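You operate a simulated robot arm through the tools that you are given. There is no shell and no other tool. Be economical: measure what you need, move in short steps, check, and stop when the job is done.

You are at the controls of a simulated robot arm. One attempt, no reset.

JOB
Put things in order on the top of the sideboard. At the end: the blue battery stands where the black pepper mill stood; the green battery stands where the blue battery stood; the black pepper mill stands where the bolt wedge stood; the bolt wedge from the top of the sideboard is on the yellow tub (marked "STEW"); whatever was shut is shut again. Leave all else as you found it, and nothing knocked over.

The check looks at the end state, three seconds after you hand in, the way a careful person would. Anything else that was tipped, shoved, dropped, spilled or broken makes it a failure.

ROBOT AND FRAMES
A 6-joint arm with a two-finger parallel gripper, fixed in place. Base frame: the origin is at the foot of the arm, x ahead of it, y to its left, z up; the work surface is at about z = 90. Readings come in cm, degrees, newtons and seconds.
With the tool pointing down near the work surface it reaches from about 24 to 64 cm from the base axis. Its first joint turns from -66.0 to 66.0 degrees. Payload 2.7 kg.
The tool frame sits at the grasp point between the pads (the TCP): z along the fingers, y along the line on which they close. The tips reach 2.3 cm beyond it. Largest opening 9.4 cm; finger width 3.8, thickness 1; the body of the gripper, 5.4 by 9.6 cm, starts 3.9 cm behind the TCP.
Orientation is that of the tool frame in the base frame, as a unit quaternion [x, y, z, w]. With the fingers straight down and closing along the base's y, the tool's x points along the base's -x, its y along +y and its z along -z.

CONTROLS
- The arm moves only by the tool apply_moves. Its arguments are lists of equal length, an entry for each row: "translation": the shift along the tool's x, y, z in cm, a list of three; "rot": the turn, a rotation vector about the tool's x, y, z in degrees, a list of three. In form: {"translation": [[x, y, z], ...], "rot": [[wx, wy, wz], ...]}. A call has 1 to 12 rows; each row shifts and turns the commanded pose from where the row before left it, along the tool's axes as they then stand. "fingers" is the closure in counts, from 0 (fully open) to 255 (shut), set as the call begins (left out, the last holds). A row lasts 0.2 s, in which the tool goes at most 5 cm and 8.6 degrees; a call with a longer step from one row to the next is refused whole, and so is a gripper value outside its range. A pose out of reach is approached as far as the arm can. The call stops where the force on the tool passes 40 N (or 10 N more than at its start, if that is more) or the arm is blocked; 0.2 s more then pass. The fingers move at their own pace (about 4.5 cm/s each) and stop on an object; they squeeze with about 38 N. The grip force told is the motor's: it shows also when the fingers shut on nothing. Time passes only in rows, and 0.2 s behind the last, so rows that do not move let the fingers close. The reply holds the time, the measured pose of the TCP, the force on the tool along the base axes, the opening and the grip force, in the units named above and with some noise, and new pictures: "views" is both (left out), scene, wrist or none.
- Cameras (640 x 400 px; columns grow to the right, rows downward): "scene" is fixed at [7.63, -42.54, 141.77]; the picture's right is [0.80, -0.60, 0.00], its down [-0.26, -0.34, -0.90] and it looks along [0.54, 0.72, -0.43] (base axes); focal length 323 px, centre (320, 200). "wrist" rides on the gripper at [8.6, 1.6, -7.4] in the tool frame; the picture's right is [-0.18, 0.98, 0.00], its down [-0.58, -0.11, -0.81] and it looks along [-0.79, -0.15, 0.59] (tool axes); focal length 243 px, centre (320, 200). There is no depth. A picture from a camera that has moved, and an enlarged one, comes with that camera's place and axes in the base frame and with its lens.
- zoom(camera, box): a new picture of the part [left, top, right, bottom] of that camera's present view, enlarged. The clock stands still meanwhile.
- job_done(): hands the job in; it is judged then, once.

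Work in short steps. Places have to be worked out from the pictures, the camera data and where the tool is seen: move nearer, look again, correct. Check each grasp and each placing, and mend what went wrong. You have 120 turns and 170 pictures in all, those below and enlarged ones among them. Open the gripper and draw the arm clear of the work before you hand the job in, unless the task says otherwise.

The tools are called as name(argument=value, ...) on one line, values as JSON. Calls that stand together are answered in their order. apply_moves: Moves the arm, as the interface text tells. Its arguments: {"type":"object","properties":{"translation":{"type":"array"},"rot":{"type":"array"},"fingers":{"type":"number"},"views":{"type":"string","enum":["both","scene","wrist","none"]}},"required":["translation","rot"]} The other tools are called the same way: zoom (camera, box) takes an enlarged picture of a part of a camera's view; job_done () hands the job in.

At the start:

```text
time: 0.0
ee_pos: [37.95, 9.23, 118.99]
tcp_rot: [0.0, 1.0, 0.0, 0.0]
force: [-0.1, -0.2, 0.1]
grip_width: 9.41
grip_force: 0.0
```

scene: 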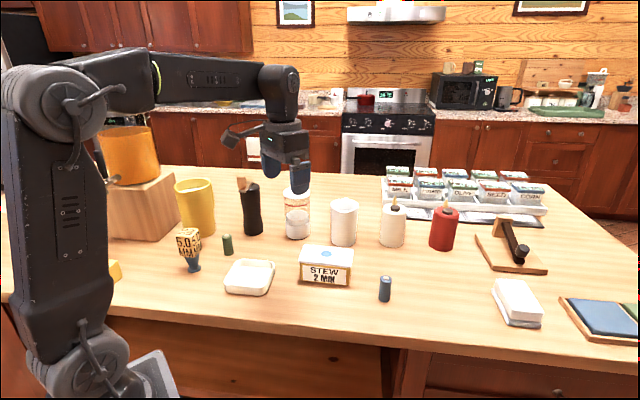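
wrist: 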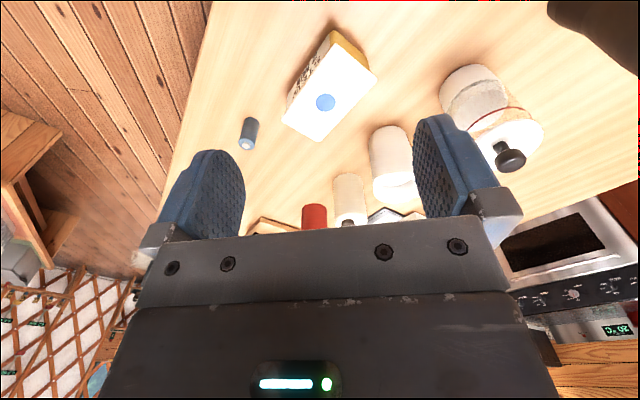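

I'll look closely at the scene first to identify the objects.

zoom(camera="scene", box=[100, 160, 320, 300])

zoom(camera="scene", box=[280, 180, 480, 310])

zoom(camera="scene", box=[440, 160, 640, 350])

```text
2.86 times, centred on (210, 230) of scene
camera zoom: at [7.63, -42.54, 141.77], right [0.8, -0.6, 0.0], down [-0.26, -0.34, -0.9], along [0.54, 0.72, -0.43], focal length 922 px, centre (634, 114)
```

zoom: 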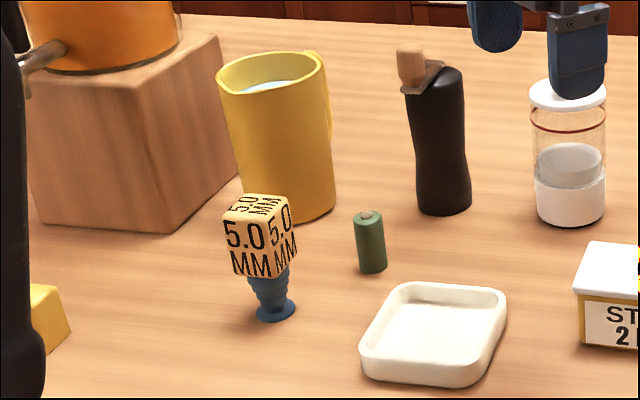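

```text
3.08 times, centred on (380, 245) of scene
camera zoom: at [7.63, -42.54, 141.77], right [0.8, -0.6, 0.0], down [-0.26, -0.34, -0.9], along [0.54, 0.72, -0.43], focal length 992 px, centre (135, 62)
```

zoom: 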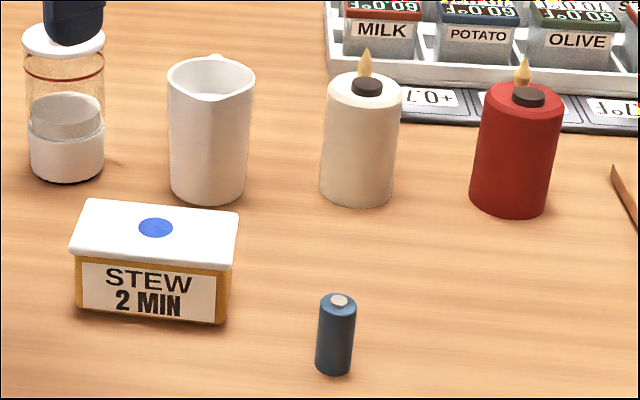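

```text
2.11 times, centred on (540, 255) of scene
camera zoom: at [7.63, -42.54, 141.77], right [0.8, -0.6, 0.0], down [-0.26, -0.34, -0.9], along [0.54, 0.72, -0.43], focal length 679 px, centre (-143, 84)
```

zoom: 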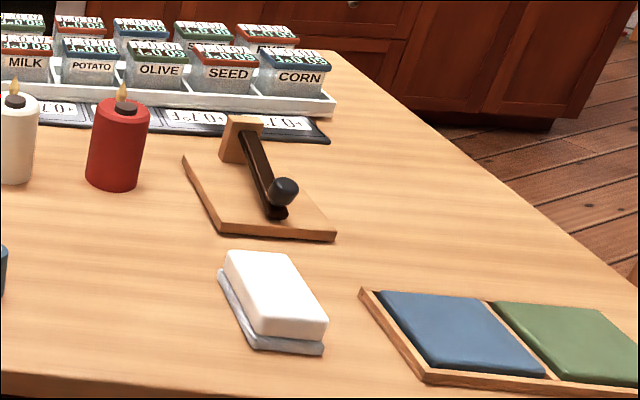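

The candidate for the bolt wedge is the "5.0 MM" piece (judged at about 22,31), with the mill near (42.5,38.5), the green battery near (31.6,31.9) and the blue one near (53,-6). I swing the wrist camera to the left side to identify these.

apply_moves(translation=[[3.5, 2.5, 0], [3.5, 2.5, 0], [3.5, 2.5, 0], [3.5, 2.5, 0], [0, 0, 0], [0, 0, 0], [0, 0, 0], [0, 0, 0], [0, 0, 0], [0, 0, 0]], rot=[[0, 0, 0], [0, 0, 0], [0, 0, 0], [0, 0, 0], [0, 0, -8], [0, 0, -8], [0, 0, -8], [0, 0, -8], [0, 0, -8], [0, 0, -8]])

```text
time: 2.2
ee_pos: [23.88, 19.24, 118.95]
tcp_rot: [-0.408, 0.913, 0.001, 0.0]
force: [0.7, -0.2, 0.6]
grip_width: 9.41
grip_force: 0.0
camera wrist: at [17.08, 13.7, 126.51], right [-0.61, 0.79, 0.0], down [0.47, 0.36, 0.81], along [0.64, 0.49, -0.59], focal length 243 px, centre (320, 200)
```

scene: 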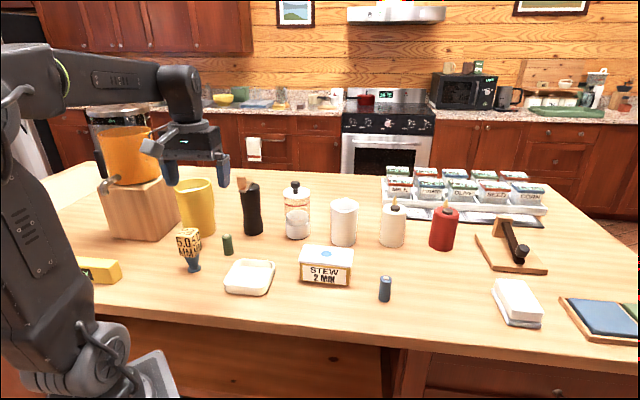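
wrist: 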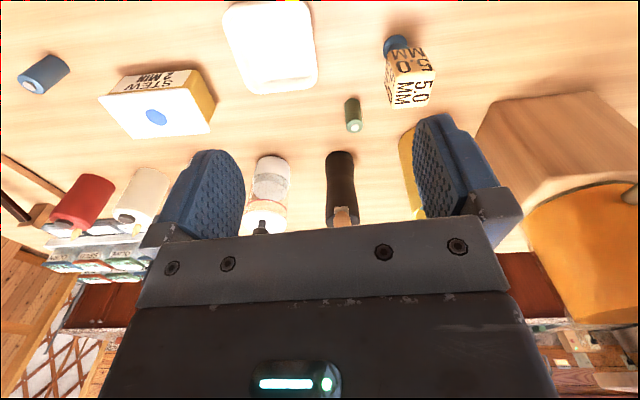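

I enlarge the views of these to settle identities.

zoom(camera="scene", box=[160, 170, 320, 275])

zoom(camera="wrist", box=[300, 0, 460, 140])

zoom(camera="scene", box=[60, 240, 140, 300])

```text
3.81 times, centred on (240, 222) of scene
camera zoom: at [7.63, -42.54, 141.77], right [0.8, -0.6, 0.0], down [-0.26, -0.34, -0.9], along [0.54, 0.72, -0.43], focal length 1229 px, centre (625, 114)
```

zoom: 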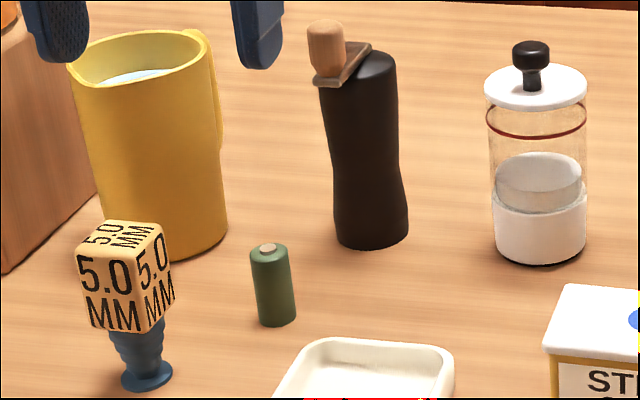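

```text
2.86 times, centred on (380, 70) of wrist
camera zoom: at [17.08, 13.7, 126.51], right [-0.61, 0.79, 0.0], down [0.47, 0.36, 0.81], along [0.64, 0.49, -0.59], focal length 693 px, centre (149, 571)
```

zoom: 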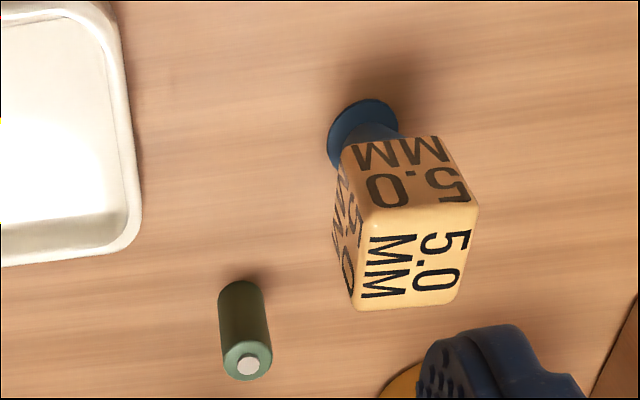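

```text
6.67 times, centred on (100, 270) of scene
camera zoom: at [7.63, -42.54, 141.77], right [0.8, -0.6, 0.0], down [-0.26, -0.34, -0.9], along [0.54, 0.72, -0.43], focal length 2150 px, centre (1787, -267)
```

zoom: 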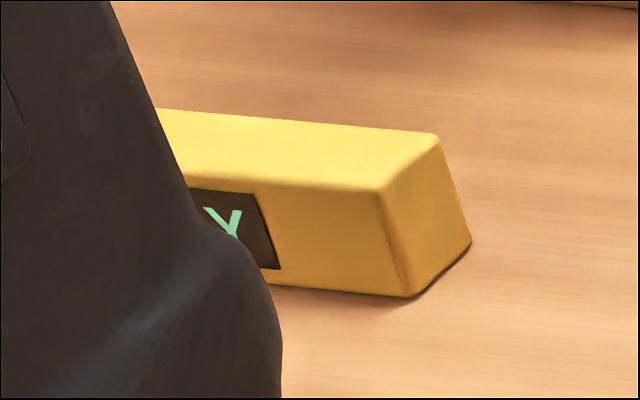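

The "5.0 MM" cube on a blue bolt foot is the only reachable thing that fits "bolt wedge" (cube about 3.9 cm across, turned 45°, at (22.3,30.7), top about z 100.8). I move above it aligned at yaw 45°.

apply_moves(translation=[[0, 0, 0], [-3.5, 4.6, 0], [-3.5, 4.6, 0], [0, 0, 4.5], [0, 0, 3.5], [0, 0, 0]], rot=[[0, 0, 3], [0, 0, 0], [0, 0, 0], [0, 0, 0], [0, 0, 0], [0, 0, 0]])

```text
refused: row 2 steps farther than a row can; nothing moved
```

Step too long; I split it into smaller rows.

apply_moves(translation=[[0, 0, 0], [-2.33, 3.07, 0], [-2.33, 3.07, 0], [-2.33, 3.07, 0], [0, 0, 4.5], [0, 0, 3.5], [0, 0, 0]], rot=[[0, 0, 3], [0, 0, 0], [0, 0, 0], [0, 0, 0], [0, 0, 0], [0, 0, 0], [0, 0, 0]])

```text
time: 3.8
ee_pos: [22.3, 30.82, 111.02]
tcp_rot: [-0.383, 0.924, 0.0, 0.0]
force: [0.2, 0.2, 0.6]
grip_width: 9.39
grip_force: 0.0
camera wrist: at [15.13, 25.68, 118.51], right [-0.57, 0.82, 0.0], down [0.49, 0.33, 0.81], along [0.67, 0.46, -0.59], focal length 243 px, centre (320, 200)
```

scene: 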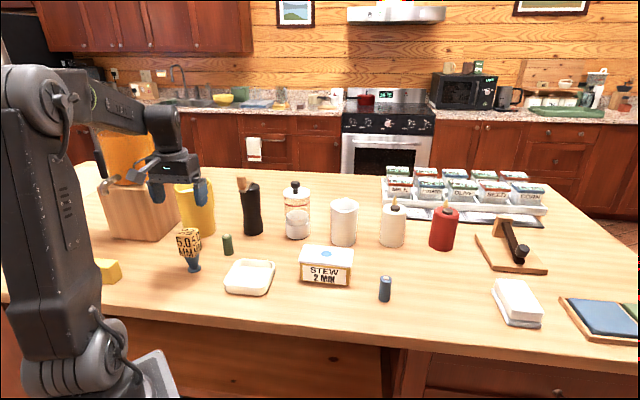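
wrist: 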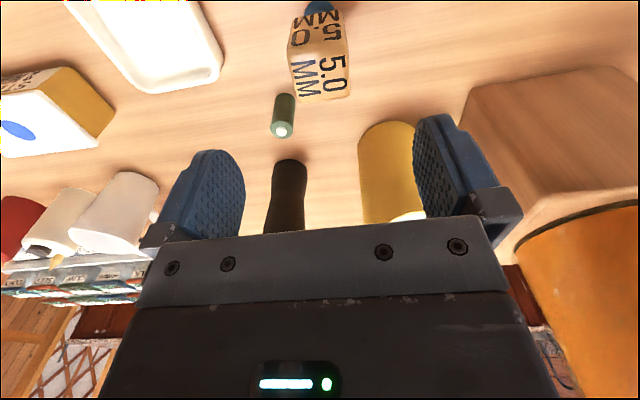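

The cube shows right under the tool (predicted point (320,60)). I enlarge to check the alignment.

zoom(camera="wrist", box=[260, 0, 380, 110])

```text
3.64 times, centred on (320, 55) of wrist
camera zoom: at [15.13, 25.68, 118.51], right [-0.57, 0.82, 0.0], down [0.49, 0.33, 0.81], along [0.67, 0.46, -0.59], focal length 882 px, centre (320, 727)
```

zoom: 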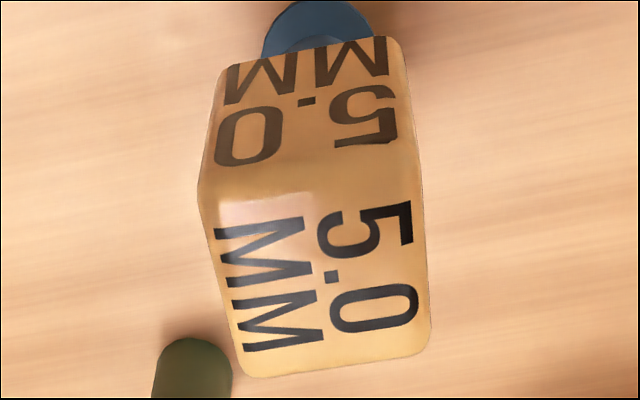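

The cube is yawed at about 42°, centred (22.5,30.9). I turn 3° more, descend to z 98.6, then close.

apply_moves(translation=[[-0.25, -0.05, 0], [0, 0, 4], [0, 0, 4], [0, 0, 3], [0, 0, 1.4], [0, 0, 0]], rot=[[0, 0, 3], [0, 0, 0], [0, 0, 0], [0, 0, 0], [0, 0, 0], [0, 0, 0]])

```text
time: 5.2
ee_pos: [22.41, 30.8, 98.52]
tcp_rot: [-0.359, 0.933, 0.0, 0.0]
force: [-0.4, -0.9, 0.3]
grip_width: 9.4
grip_force: 0.0
camera wrist: at [15.05, 26.12, 106.08], right [-0.52, 0.85, 0.0], down [0.5, 0.31, 0.81], along [0.69, 0.42, -0.59], focal length 243 px, centre (320, 200)
```

scene: 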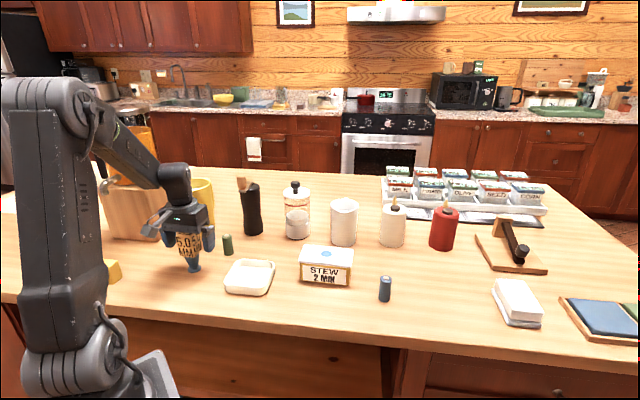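
wrist: 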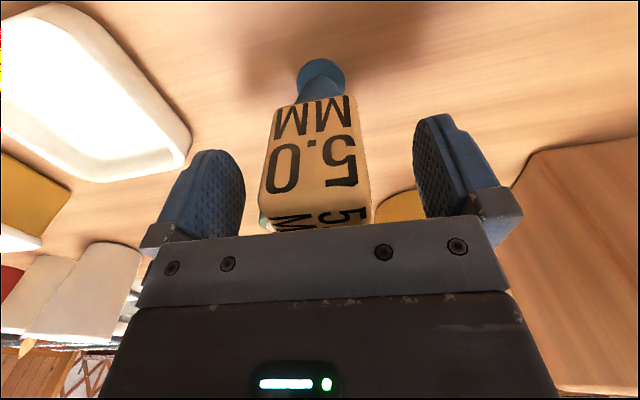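

The cube is centred between the pads. Closing.

apply_moves(translation=[[0, 0, 0], [0, 0, 0], [0, 0, 0], [0, 0, 0], [0, 0, 0]], rot=[[0, 0, 0], [0, 0, 0], [0, 0, 0], [0, 0, 0], [0, 0, 0]], fingers=255, views="wrist")

```text
time: 6.4
ee_pos: [22.5, 30.87, 98.6]
tcp_rot: [-0.358, 0.934, 0.0, 0.002]
force: [0.9, 3.1, 1.3]
grip_width: 4.17
grip_force: 38.1
camera wrist: at [15.05, 26.15, 106.12], right [-0.52, 0.85, 0.0], down [0.5, 0.31, 0.81], along [0.69, 0.42, -0.59], focal length 243 px, centre (320, 200)
```

wrist: 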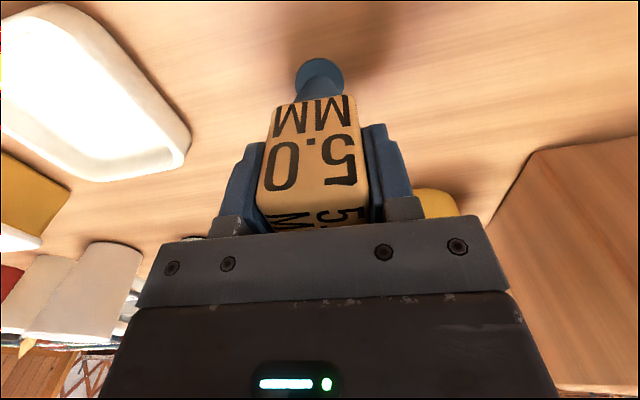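

Gripped firmly (4.2 cm); original spot (22.5,30.9), foot 8.6 below TCP. I lift and carry it over the tub lid at about (48,8.7).

apply_moves(translation=[[0, 0, -3], [0, 0, -4.5], [0, 0, -4.5], [-0.51, -4.19, 0], [-0.51, -4.19, 0], [-0.51, -4.19, 0], [-0.51, -4.19, 0], [-0.51, -4.19, 0], [-0.51, -4.19, 0], [-0.51, -4.19, 0], [-0.51, -4.19, 0], [0, 0, 0]], rot=[[0, 0, 0], [0, 0, 0], [0, 0, 0], [0, 0, 0], [0, 0, 0], [0, 0, 0], [0, 0, 0], [0, 0, 0], [0, 0, 0], [0, 0, 0], [0, 0, 0], [0, 0, 0]])

```text
time: 9.0
ee_pos: [48.06, 8.42, 110.37]
tcp_rot: [-0.358, 0.934, 0.0, -0.001]
force: [0.6, -0.5, -2.7]
grip_width: 4.17
grip_force: 38.1
camera wrist: at [40.7, 3.78, 117.96], right [-0.52, 0.85, 0.0], down [0.5, 0.31, 0.81], along [0.69, 0.42, -0.59], focal length 243 px, centre (320, 200)
```

scene: 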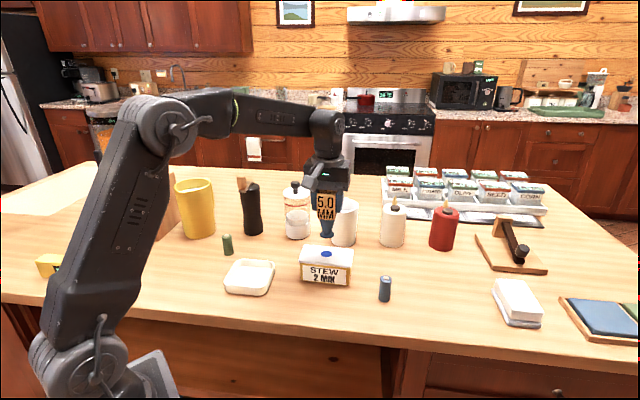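
wrist: 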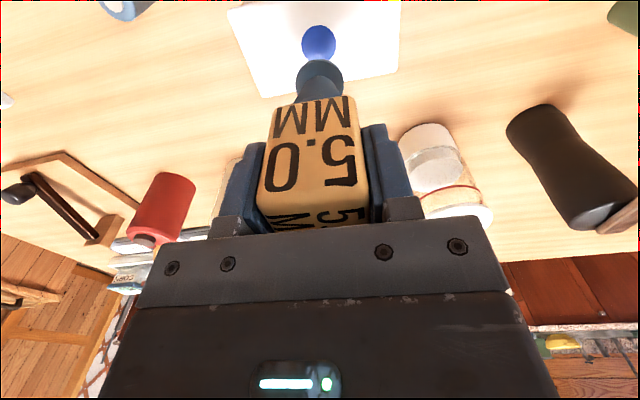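

The dot (lid centre) computes to about (47.6,8.0), z ≈ 96.5. I correct by half a centimetre and lower to just above the lid.

apply_moves(translation=[[0.5, 0, 0], [0, 0, 2.5], [0, 0, 1.5], [0, 0, 0.3], [0, 0, 0]], rot=[[0, 0, 0], [0, 0, 0], [0, 0, 0], [0, 0, 0], [0, 0, 0]], views="none")

zoom(camera="scene", box=[280, 190, 380, 300])

```text
time: 10.2
ee_pos: [47.75, 8.31, 106.21]
tcp_rot: [-0.358, 0.934, 0.0, -0.001]
force: [-0.4, 0.1, -2.2]
grip_width: 4.18
grip_force: 37.9
```

```text
3.64 times, centred on (330, 245) of scene
camera zoom: at [7.64, -42.54, 141.77], right [0.8, -0.6, 0.0], down [-0.26, -0.34, -0.9], along [0.54, 0.72, -0.43], focal length 1173 px, centre (284, 36)
```

zoom: 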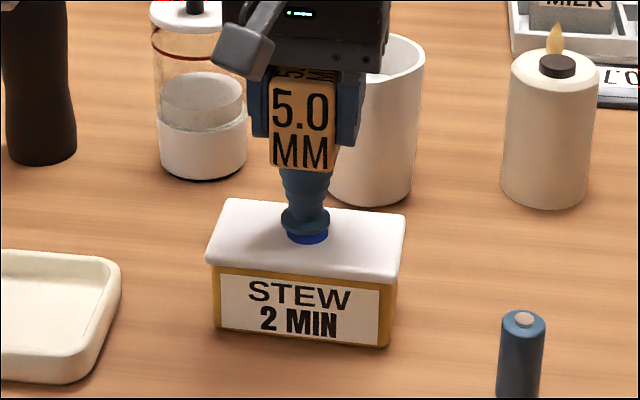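

Well centred, just above the lid. I lower gently in small steps watching the force.

apply_moves(translation=[[0, 0, 0.25], [0, 0, 0.2], [0, 0, 0]], rot=[[0, 0, 0], [0, 0, 0], [0, 0, 0]], views="none")

apply_moves(translation=[[0, 0, 0.2], [0, 0, 0]], rot=[[0, 0, 0], [0, 0, 0]], views="none")

apply_moves(translation=[[0, 0, 0.15], [0, 0, 0]], rot=[[0, 0, 0], [0, 0, 0]], views="none")

zoom(camera="scene", box=[280, 190, 380, 300])

```text
time: 11.0
ee_pos: [47.76, 8.42, 105.85]
tcp_rot: [-0.358, 0.934, 0.0, -0.001]
force: [-0.6, 0.6, -2.7]
grip_width: 4.2
grip_force: 37.4
```

```text
time: 11.6
ee_pos: [47.8, 8.26, 105.53]
tcp_rot: [-0.36, 0.933, 0.0, 0.0]
force: [1.1, -0.4, -2.2]
grip_width: 4.15
grip_force: 38.1
```

```text
time: 12.2
ee_pos: [47.73, 8.25, 105.53]
tcp_rot: [-0.359, 0.933, -0.001, 0.0]
force: [-0.6, 0.2, -1.8]
grip_width: 4.2
grip_force: 38.2
```

```text
3.64 times, centred on (330, 245) of scene
camera zoom: at [7.64, -42.54, 141.77], right [0.8, -0.6, 0.0], down [-0.26, -0.34, -0.9], along [0.54, 0.72, -0.43], focal length 1173 px, centre (284, 36)
```

zoom: 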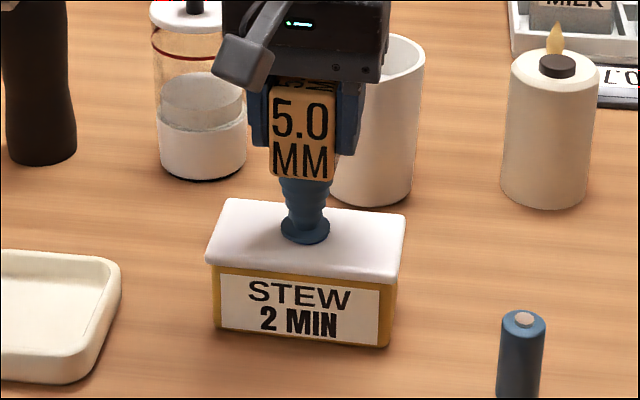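

Still no contact force; I continue in small steps.

apply_moves(translation=[[0, 0, 0.15], [0, 0, 0]], rot=[[0, 0, 0], [0, 0, 0]], views="none")

apply_moves(translation=[[0, 0, 0.15], [0, 0, 0]], rot=[[0, 0, 0], [0, 0, 0]], views="none")

apply_moves(translation=[[0, 0, 0.15], [0, 0, 0]], rot=[[0, 0, 0], [0, 0, 0]], views="none")

```text
time: 12.8
ee_pos: [47.55, 8.47, 105.47]
tcp_rot: [-0.358, 0.934, 0.0, 0.0]
force: [0.0, -0.6, -2.1]
grip_width: 4.2
grip_force: 38.0
```

```text
time: 13.4
ee_pos: [47.6, 8.37, 105.29]
tcp_rot: [-0.358, 0.934, 0.0, 0.0]
force: [0.2, -0.3, -2.2]
grip_width: 4.21
grip_force: 38.0
```

```text
time: 14.0
ee_pos: [47.7, 8.29, 105.23]
tcp_rot: [-0.359, 0.933, 0.0, 0.001]
force: [-2.0, 0.6, 9.0]
grip_width: 4.17
grip_force: 37.8
```

Contact (9 N up) at z 105.2. I ease off a hair and release, then look.

apply_moves(translation=[[0, 0, -0.06], [0, 0, 0]], rot=[[0, 0, 0], [0, 0, 0]], views="none")

apply_moves(translation=[[0, 0, 0], [0, 0, 0], [0, 0, 0], [0, 0, 0]], rot=[[0, 0, 0], [0, 0, 0], [0, 0, 0], [0, 0, 0]], fingers=0)

```text
time: 14.6
ee_pos: [47.65, 8.41, 105.11]
tcp_rot: [-0.359, 0.933, 0.0, 0.001]
force: [-1.5, 3.9, 10.4]
grip_width: 4.17
grip_force: 37.6
```

```text
time: 15.6
ee_pos: [47.71, 8.36, 105.18]
tcp_rot: [-0.357, 0.934, 0.0, 0.0]
force: [-0.9, -0.2, 0.3]
grip_width: 9.39
grip_force: 0.0
camera wrist: at [40.24, 3.62, 112.67], right [-0.52, 0.85, 0.0], down [0.5, 0.31, 0.81], along [0.69, 0.42, -0.59], focal length 243 px, centre (320, 200)
```

scene: 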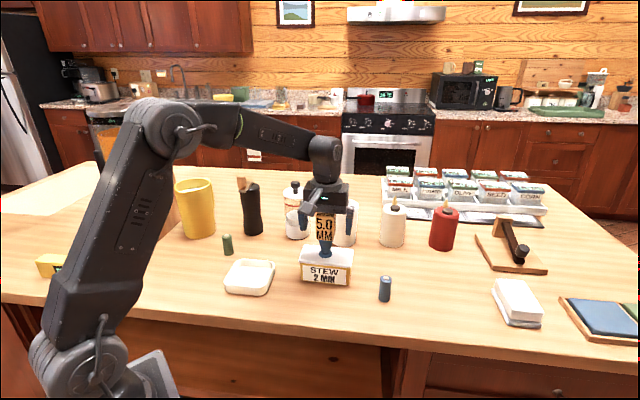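
wrist: 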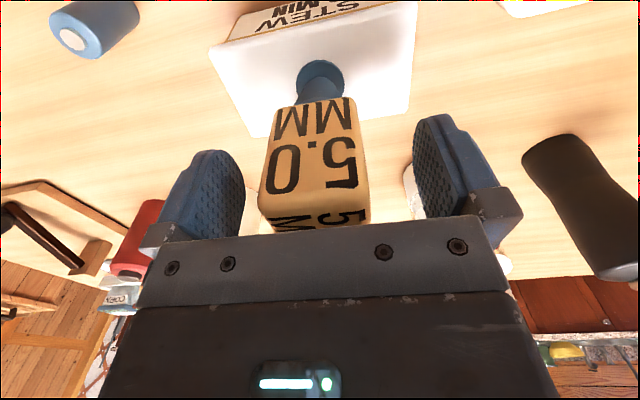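

The wedge stands steadily on the lid. I lift straight up and go look at the mill.

apply_moves(translation=[[0, 0, -4], [0, 0, -4.5], [0, 0, -4.5], [-1.11, 3.73, 0], [-1.11, 3.73, 0], [-1.11, 3.73, 0], [-1.11, 3.73, 0], [-1.11, 3.73, 0], [-1.11, 3.73, 0], [-1.11, 3.73, 0], [0, 0, 0]], rot=[[0, 0, 0], [0, 0, 0], [0, 0, 0], [0, 0, 0], [0, 0, 0], [0, 0, 0], [0, 0, 0], [0, 0, 0], [0, 0, 0], [0, 0, 0], [0, 0, 0]])

zoom(camera="wrist", box=[240, 0, 420, 140])

zoom(camera="scene", box=[190, 160, 370, 300])

```text
time: 18.0
ee_pos: [35.82, 33.2, 118.0]
tcp_rot: [-0.358, 0.934, 0.0, -0.001]
force: [-0.8, 0.2, -0.2]
grip_width: 9.39
grip_force: 0.1
camera wrist: at [28.34, 28.37, 125.55], right [-0.52, 0.85, 0.0], down [0.5, 0.31, 0.81], along [0.69, 0.42, -0.59], focal length 243 px, centre (320, 200)
```

scene: 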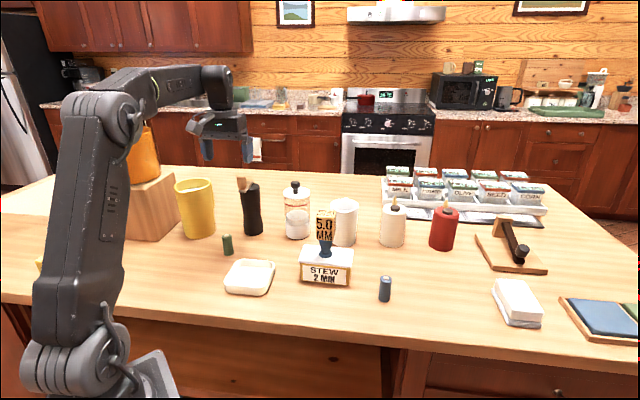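
wrist: 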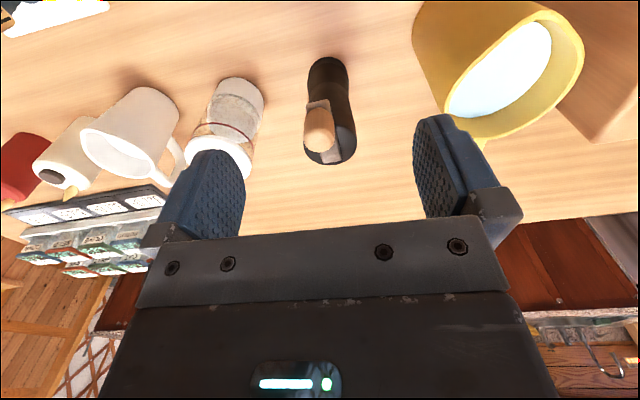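

```text
2.86 times, centred on (330, 70) of wrist
camera zoom: at [28.34, 28.37, 125.55], right [-0.52, 0.85, 0.0], down [0.5, 0.31, 0.81], along [0.69, 0.42, -0.59], focal length 693 px, centre (291, 571)
```

zoom: 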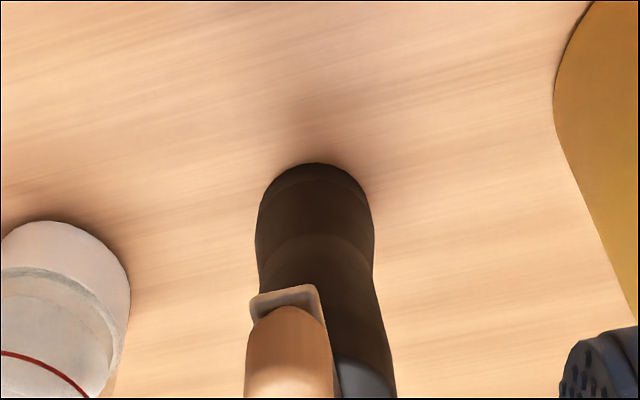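

```text
2.86 times, centred on (280, 230) of scene
camera zoom: at [7.63, -42.54, 141.77], right [0.8, -0.6, 0.0], down [-0.26, -0.34, -0.9], along [0.54, 0.72, -0.43], focal length 922 px, centre (434, 114)
```

zoom: 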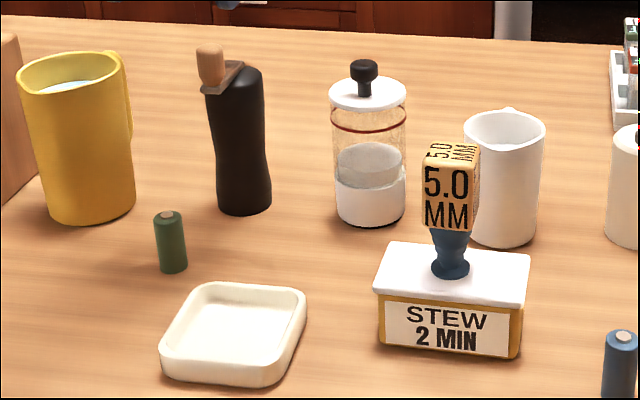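

I need the mill's crank geometry for the grasp height; enlarging both views.

zoom(camera="wrist", box=[280, 50, 380, 175])

zoom(camera="scene", box=[225, 165, 285, 240])

```text
3.20 times, centred on (330, 112) of wrist
camera zoom: at [28.34, 28.37, 125.55], right [-0.52, 0.85, 0.0], down [0.5, 0.31, 0.81], along [0.69, 0.42, -0.59], focal length 776 px, centre (288, 480)
```

zoom: 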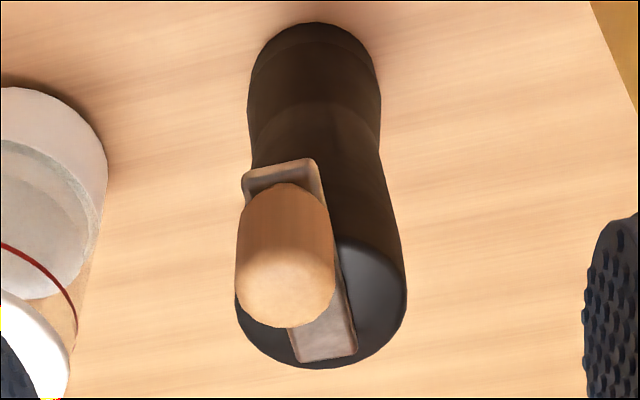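

```text
5.33 times, centred on (255, 202) of scene
camera zoom: at [7.63, -42.54, 141.77], right [0.8, -0.6, 0.0], down [-0.26, -0.34, -0.9], along [0.54, 0.72, -0.43], focal length 1720 px, centre (667, 187)
```

zoom: 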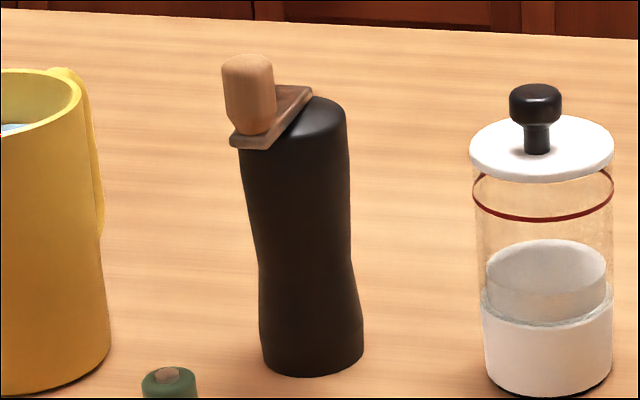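

The mill axis is about (42.9,38.6), top z ≈ 104.5; the crank knob points toward the base at about (39.9,35.4), top ≈ 109.7, right where the camera bracket would be. I turn the tool half around so the bracket is on the far side.

apply_moves(translation=[[0, 0, 0], [0, 0, 0], [0, 0, 0], [0, 0, 0], [0, 0, 0], [0, 0, 0], [0, 0, 0], [0, 0, 0], [0, 0, 0], [0, 0, 0], [0, 0, 0], [0, 0, 0]], rot=[[0, 0, 8], [0, 0, 8], [0, 0, 8], [0, 0, 8], [0, 0, 8], [0, 0, 8], [0, 0, 8], [0, 0, 8], [0, 0, 8], [0, 0, 8], [0, 0, 8], [0, 0, 0]], views="scene")

apply_moves(translation=[[0, 0, 0], [0, 0, 0], [0, 0, 0], [0, 0, 0], [0, 0, 0], [0, 0, 0], [0, 0, 0], [0, 0, 0], [0, 0, 0], [0, 0, 0], [0, 0, 0], [0, 0, 0]], rot=[[0, 0, 8.3], [0, 0, 8.3], [0, 0, 8.3], [0, 0, 8.3], [0, 0, 8.3], [0, 0, 8.3], [0, 0, 8.3], [0, 0, 8.3], [0, 0, 8.3], [0, 0, 8.3], [0, 0, 8.3], [0, 0, 0]])

```text
time: 20.6
ee_pos: [35.95, 32.95, 118.01]
tcp_rot: [0.392, 0.92, 0.001, 0.001]
force: [-0.5, -0.3, 0.9]
grip_width: 9.39
grip_force: 0.1
```

scene: 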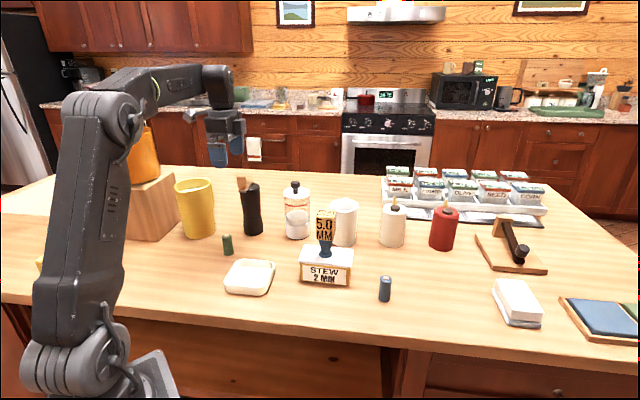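

```text
time: 23.2
ee_pos: [41.9, 25.87, 117.83]
tcp_rot: [0.925, 0.379, -0.001, -0.006]
force: [0.1, 0.1, 0.1]
grip_width: 9.37
grip_force: 0.0
out of reach, approached as far as the arm can: row 10, 11
camera wrist: at [49.33, 30.61, 125.31], right [0.56, -0.83, -0.01], down [-0.48, -0.34, 0.81], along [-0.67, -0.45, -0.59], focal length 243 px, centre (320, 200)
```

scene: 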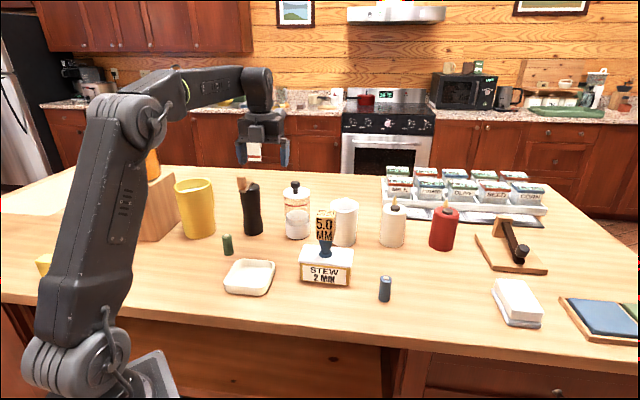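
wrist: 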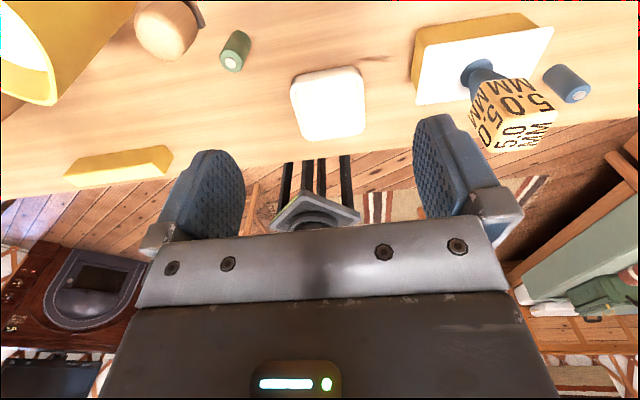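

The wrist limit lies at about -167° relative. I turn back to yaw -115°, which still keeps the bracket away from the knob, and read the pose.

apply_moves(translation=[[0, 0, 0], [0, 0, 0], [0, 0, 0], [0, 0, 0], [0, 0, 0], [0, 0, 0]], rot=[[0, 0, -7.4], [0, 0, -7.4], [0, 0, -7.4], [0, 0, 0], [0, 0, 0], [0, 0, 0]], views="none")

```text
time: 24.6
ee_pos: [41.85, 25.92, 117.8]
tcp_rot: [0.844, 0.537, -0.001, 0.0]
force: [-1.2, 0.3, 0.0]
grip_width: 9.39
grip_force: 0.0
```

I move over the mill at this height and look.

apply_moves(translation=[[3.13, -1.1, 0], [3.13, -1.1, 0], [3.13, -1.1, 0], [3.13, -1.1, 0], [0, 0, 0]], rot=[[0, 0, 0], [0, 0, 0], [0, 0, 0], [0, 0, 0], [0, 0, 0]])

zoom(camera="wrist", box=[220, 0, 420, 160])

zoom(camera="scene", box=[190, 100, 310, 240])

```text
time: 25.8
ee_pos: [42.52, 38.23, 117.43]
tcp_rot: [0.844, 0.537, 0.0, 0.001]
force: [-0.3, 0.0, 0.6]
grip_width: 9.37
grip_force: 0.1
out of reach, approached as far as the arm can: row 4
camera wrist: at [47.77, 45.31, 124.88], right [0.81, -0.58, 0.0], down [-0.35, -0.48, 0.81], along [-0.47, -0.66, -0.59], focal length 243 px, centre (320, 200)
```

scene: 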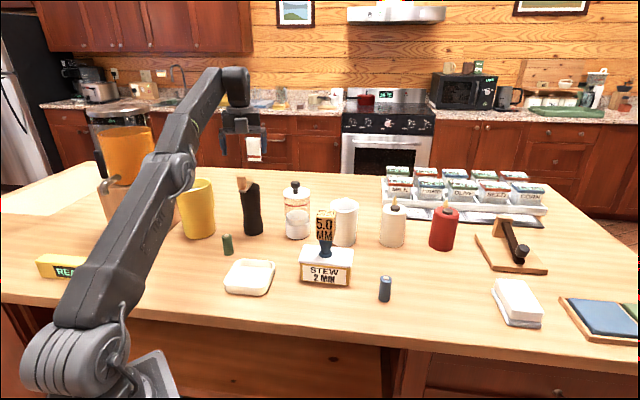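
wrist: 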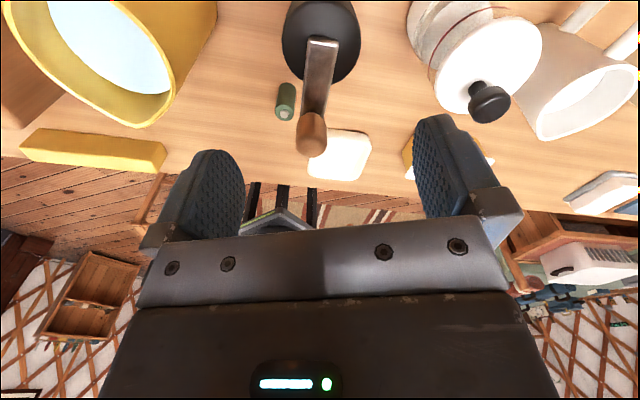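

```text
2.50 times, centred on (320, 80) of wrist
camera zoom: at [47.77, 45.31, 124.88], right [0.81, -0.58, 0.0], down [-0.35, -0.48, 0.81], along [-0.47, -0.66, -0.59], focal length 606 px, centre (320, 500)
```

zoom: 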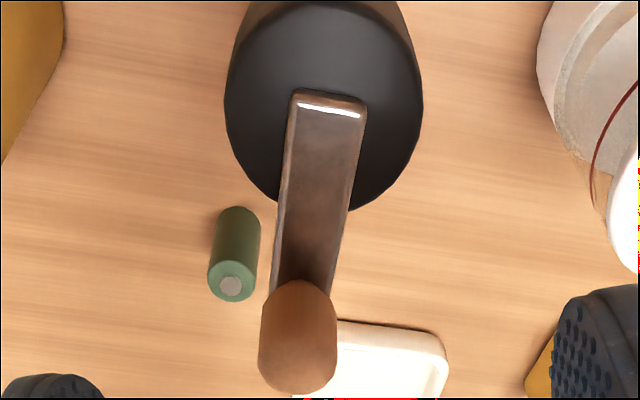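

```text
2.86 times, centred on (250, 170) of scene
camera zoom: at [7.63, -42.54, 141.77], right [0.8, -0.6, 0.0], down [-0.26, -0.34, -0.9], along [0.54, 0.72, -0.43], focal length 922 px, centre (520, 286)
```

zoom: 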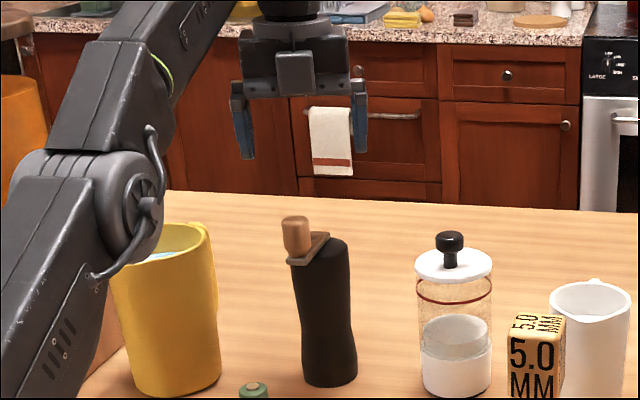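

The rim centre computes to (43.4,38.9), knob well outboard at tool x ≈ -5. I lower a bit (reach grows) and correct by (+1.0,+0.5).

apply_moves(translation=[[0, 0, 3.5], [0.5, 0.25, 0], [0.5, 0.25, 0], [0, 0, 0], [0, 0, 0]], rot=[[0, 0, 0], [0, 0, 0], [0, 0, 0], [0, 0, 0], [0, 0, 0]], views="wrist")

```text
time: 27.0
ee_pos: [43.51, 39.06, 113.69]
tcp_rot: [0.844, 0.536, 0.001, 0.0]
force: [-0.5, -0.1, 0.6]
grip_width: 9.38
grip_force: 0.0
camera wrist: at [48.69, 46.05, 121.3], right [0.81, -0.58, 0.0], down [-0.35, -0.48, 0.81], along [-0.47, -0.66, -0.59], focal length 243 px, centre (320, 200)
```

wrist: 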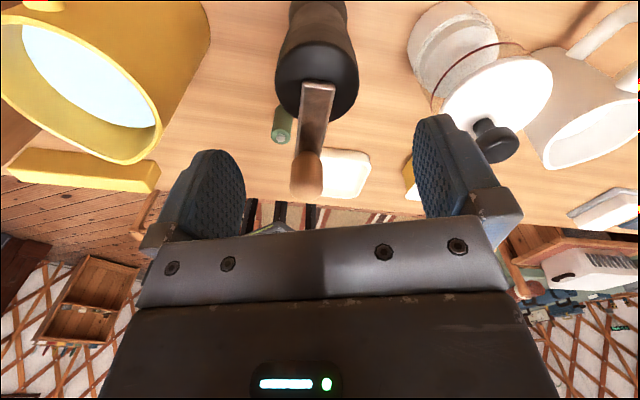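

Rim centre now lies under the TCP within 0.3 cm. I descend to z 102.3 (gripper body stays above the crank).

apply_moves(translation=[[0, 0, 4], [0, 0, 3], [0, 0, 2], [0, 0, 1.3], [0, 0, 1.1], [0, 0, 0]], rot=[[0, 0, 0], [0, 0, 0], [0, 0, 0], [0, 0, 0], [0, 0, 0], [0, 0, 0]], views="wrist")

zoom(camera="scene", box=[190, 120, 310, 260])

```text
time: 27.9
ee_pos: [43.62, 39.13, 105.75]
tcp_rot: [0.844, 0.536, 0.011, 0.0]
force: [-0.9, -0.3, 5.6]
grip_width: 9.4
grip_force: 0.0
stopped in row 4: the force on the tool passed its limit (the readings are from after the stop); the commanded pose is now the measured one
camera wrist: at [48.69, 46.14, 113.39], right [0.81, -0.58, 0.01], down [-0.36, -0.49, 0.79], along [-0.46, -0.65, -0.61], focal length 243 px, centre (320, 200)
```

wrist: 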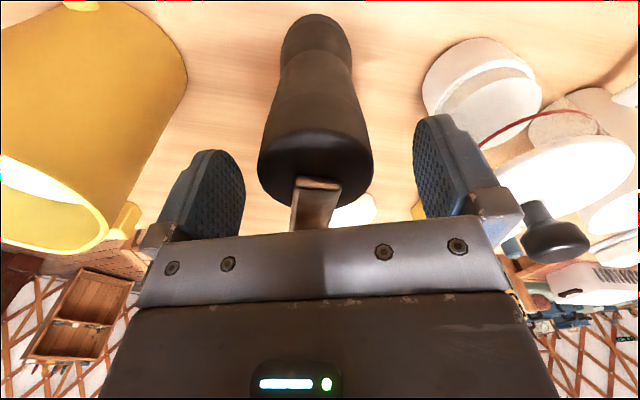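

```text
2.86 times, centred on (250, 190) of scene
camera zoom: at [7.62, -42.55, 141.77], right [0.8, -0.6, 0.0], down [-0.26, -0.34, -0.9], along [0.54, 0.72, -0.43], focal length 922 px, centre (520, 229)
```

zoom: 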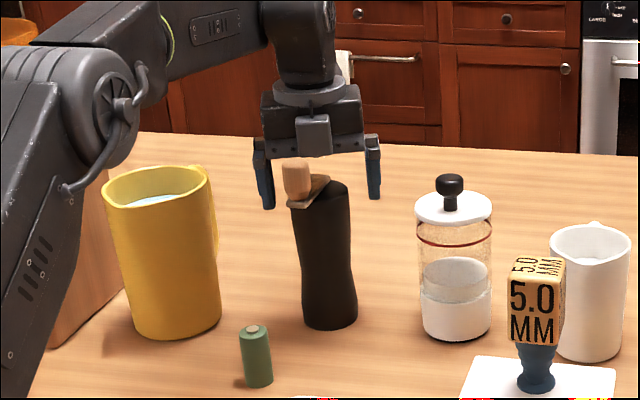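

The underside of the gripper touched the knob (there is a bracket on that side too). I back straight up and check the mill is still upright.

apply_moves(translation=[[0, 0, -2], [0, 0, -4], [0, 0, -4], [0, 0, 0]], rot=[[0, 0, 0], [0, 0, 0], [0, 0, 0], [0, 0, 0]], views="wrist")

zoom(camera="scene", box=[225, 165, 285, 240])

zoom(camera="scene", box=[200, 80, 290, 180])

```text
time: 28.9
ee_pos: [43.46, 39.08, 115.62]
tcp_rot: [0.843, 0.537, 0.009, 0.0]
force: [0.2, 0.4, 0.5]
grip_width: 9.37
grip_force: 0.0
camera wrist: at [48.56, 46.01, 123.23], right [0.81, -0.58, 0.01], down [-0.36, -0.49, 0.8], along [-0.46, -0.65, -0.6], focal length 243 px, centre (320, 200)
```

wrist: 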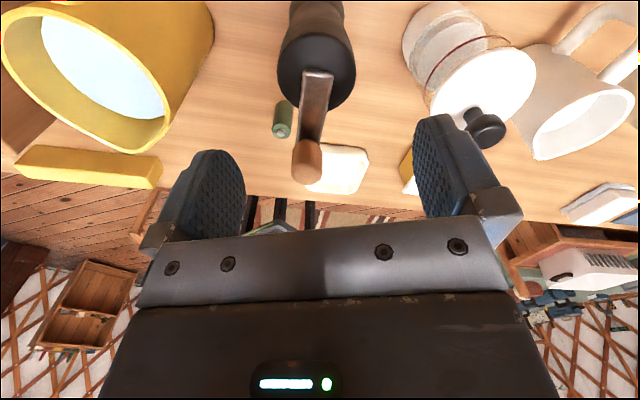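

```text
5.33 times, centred on (255, 202) of scene
camera zoom: at [7.63, -42.54, 141.77], right [0.8, -0.6, 0.0], down [-0.26, -0.34, -0.9], along [0.54, 0.72, -0.43], focal length 1720 px, centre (667, 187)
```

zoom: 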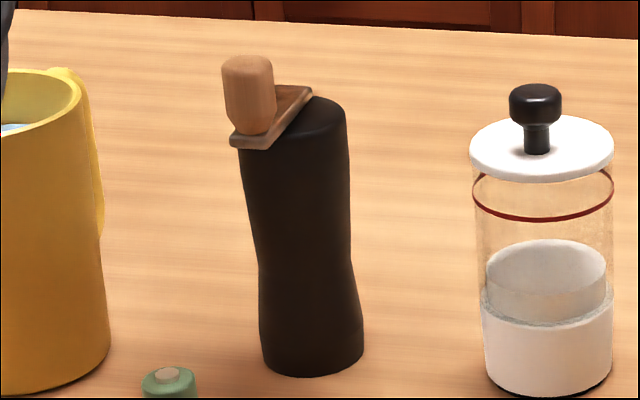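

```text
4.00 times, centred on (245, 130) of scene
camera zoom: at [7.63, -42.54, 141.77], right [0.8, -0.6, 0.0], down [-0.26, -0.34, -0.9], along [0.54, 0.72, -0.43], focal length 1290 px, centre (620, 480)
```

zoom: 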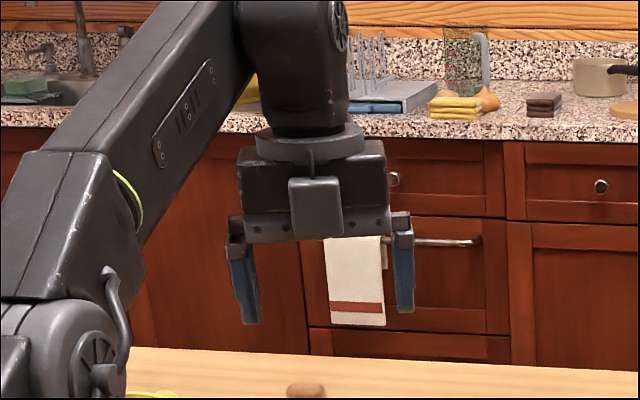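

The mill is untouched. Its knob (39.1,34.4, top 109.7) must fall diagonally between bracket and fingers: yaw 4° does that. I level the small tilt and rotate to yaw 4°.

apply_moves(translation=[[0, 0, 0], [0, 0, 0], [0, 0, 0], [0, 0, 0], [0, 0, 0], [0, 0, 0], [0, 0, 0], [0, 0, 0], [0, 0, 0]], rot=[[0.55, -0.87, 0], [0, 0, -8], [0, 0, -8], [0, 0, -8], [0, 0, -8], [0, 0, -8], [0, 0, -8], [0, 0, -8], [0, 0, -8]], views="none")

apply_moves(translation=[[0, 0, 0], [0, 0, 0], [0, 0, 0], [0, 0, 0], [0, 0, 0], [0, 0, 0], [0, 0, 0], [0, 0, 0], [0, 0, 0]], rot=[[0, 0, -8], [0, 0, -8], [0, 0, -8], [0, 0, -8], [0, 0, -8], [0, 0, -8], [0, 0, -7], [0, 0, 0], [0, 0, 0]])

zoom(camera="scene", box=[190, 90, 310, 240])

```text
time: 30.9
ee_pos: [43.32, 38.94, 115.4]
tcp_rot: [0.429, 0.903, 0.001, 0.001]
force: [-0.2, 0.7, -0.7]
grip_width: 9.39
grip_force: 0.0
```

```text
time: 32.9
ee_pos: [43.24, 38.86, 115.26]
tcp_rot: [-0.035, 0.999, 0.0, 0.001]
force: [0.0, 0.2, 0.4]
grip_width: 9.4
grip_force: 0.1
out of reach, approached as far as the arm can: row 6
camera wrist: at [34.59, 39.75, 122.94], right [0.12, 0.99, 0.0], down [0.59, -0.07, 0.81], along [0.8, -0.09, -0.59], focal length 243 px, centre (320, 200)
```

scene: 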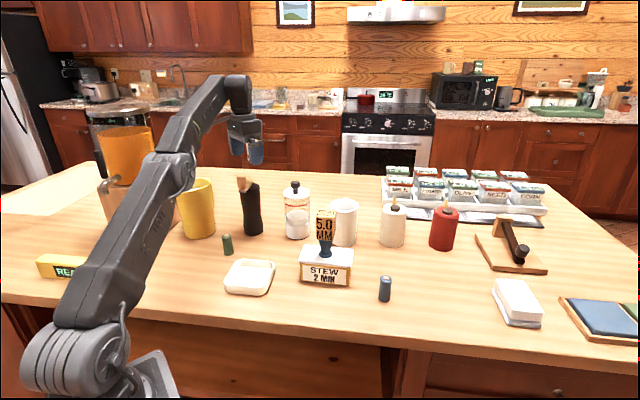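
wrist: 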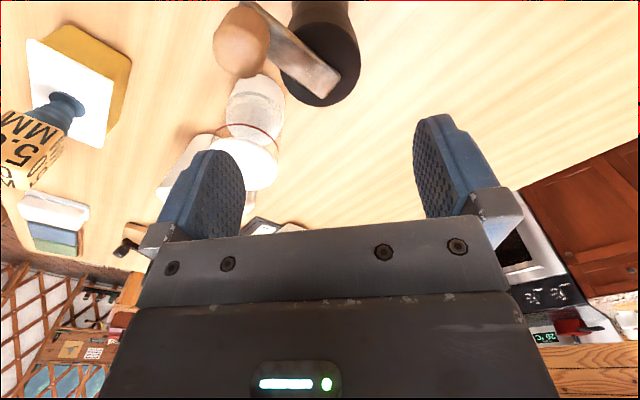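

```text
2.67 times, centred on (250, 165) of scene
camera zoom: at [7.63, -42.54, 141.77], right [0.8, -0.6, 0.0], down [-0.26, -0.34, -0.9], along [0.54, 0.72, -0.43], focal length 860 px, centre (507, 293)
```

zoom: 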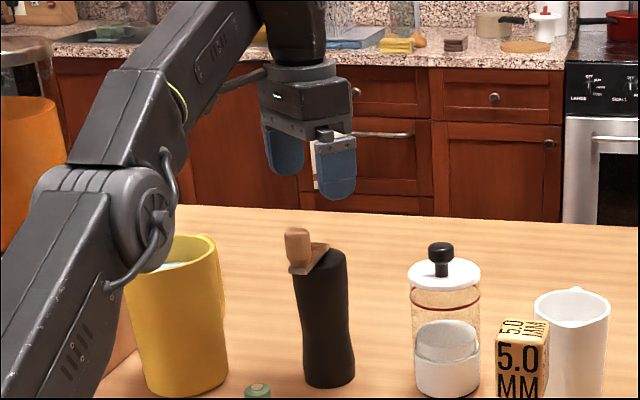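

Rim is centred under the TCP; knob at tool (+4.1,-3.4), clear of the bracket. I shift 0.5 cm away from the knob while descending to z 106, then look.

apply_moves(translation=[[0, 0, 3], [-0.5, 0, 1], [0, 0, 3], [0, 0, 2], [0, 0, 0], [0, 0, 0]], rot=[[0, 0, 0], [0, 0, 0], [0, 0, 0], [0, 0, 0], [0, 0, 0], [0, 0, 0]], views="wrist")

zoom(camera="scene", box=[190, 110, 310, 250])

```text
time: 34.3
ee_pos: [43.78, 38.86, 106.59]
tcp_rot: [-0.034, 0.999, 0.0, 0.001]
force: [0.6, 0.8, -0.2]
grip_width: 9.39
grip_force: 0.1
camera wrist: at [35.12, 39.7, 114.01], right [0.12, 0.99, 0.0], down [0.59, -0.07, 0.81], along [0.8, -0.09, -0.59], focal length 243 px, centre (320, 200)
```

wrist: 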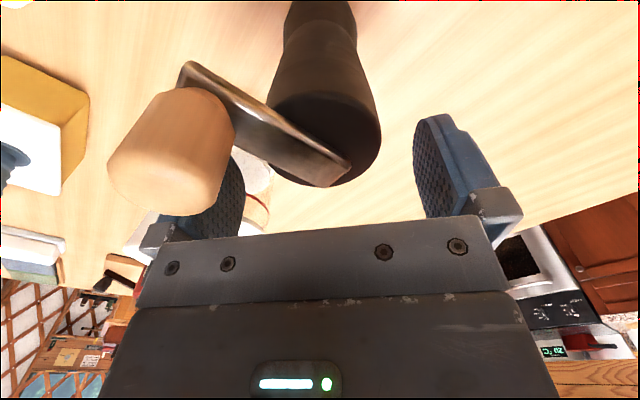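

```text
2.86 times, centred on (250, 180) of scene
camera zoom: at [7.63, -42.54, 141.77], right [0.8, -0.6, 0.0], down [-0.26, -0.34, -0.9], along [0.54, 0.72, -0.43], focal length 922 px, centre (520, 257)
```

zoom: 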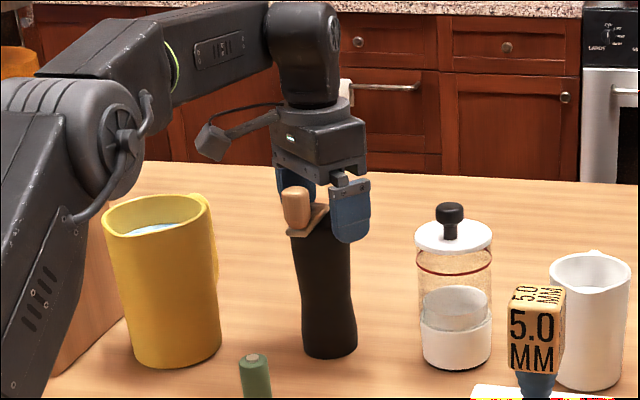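

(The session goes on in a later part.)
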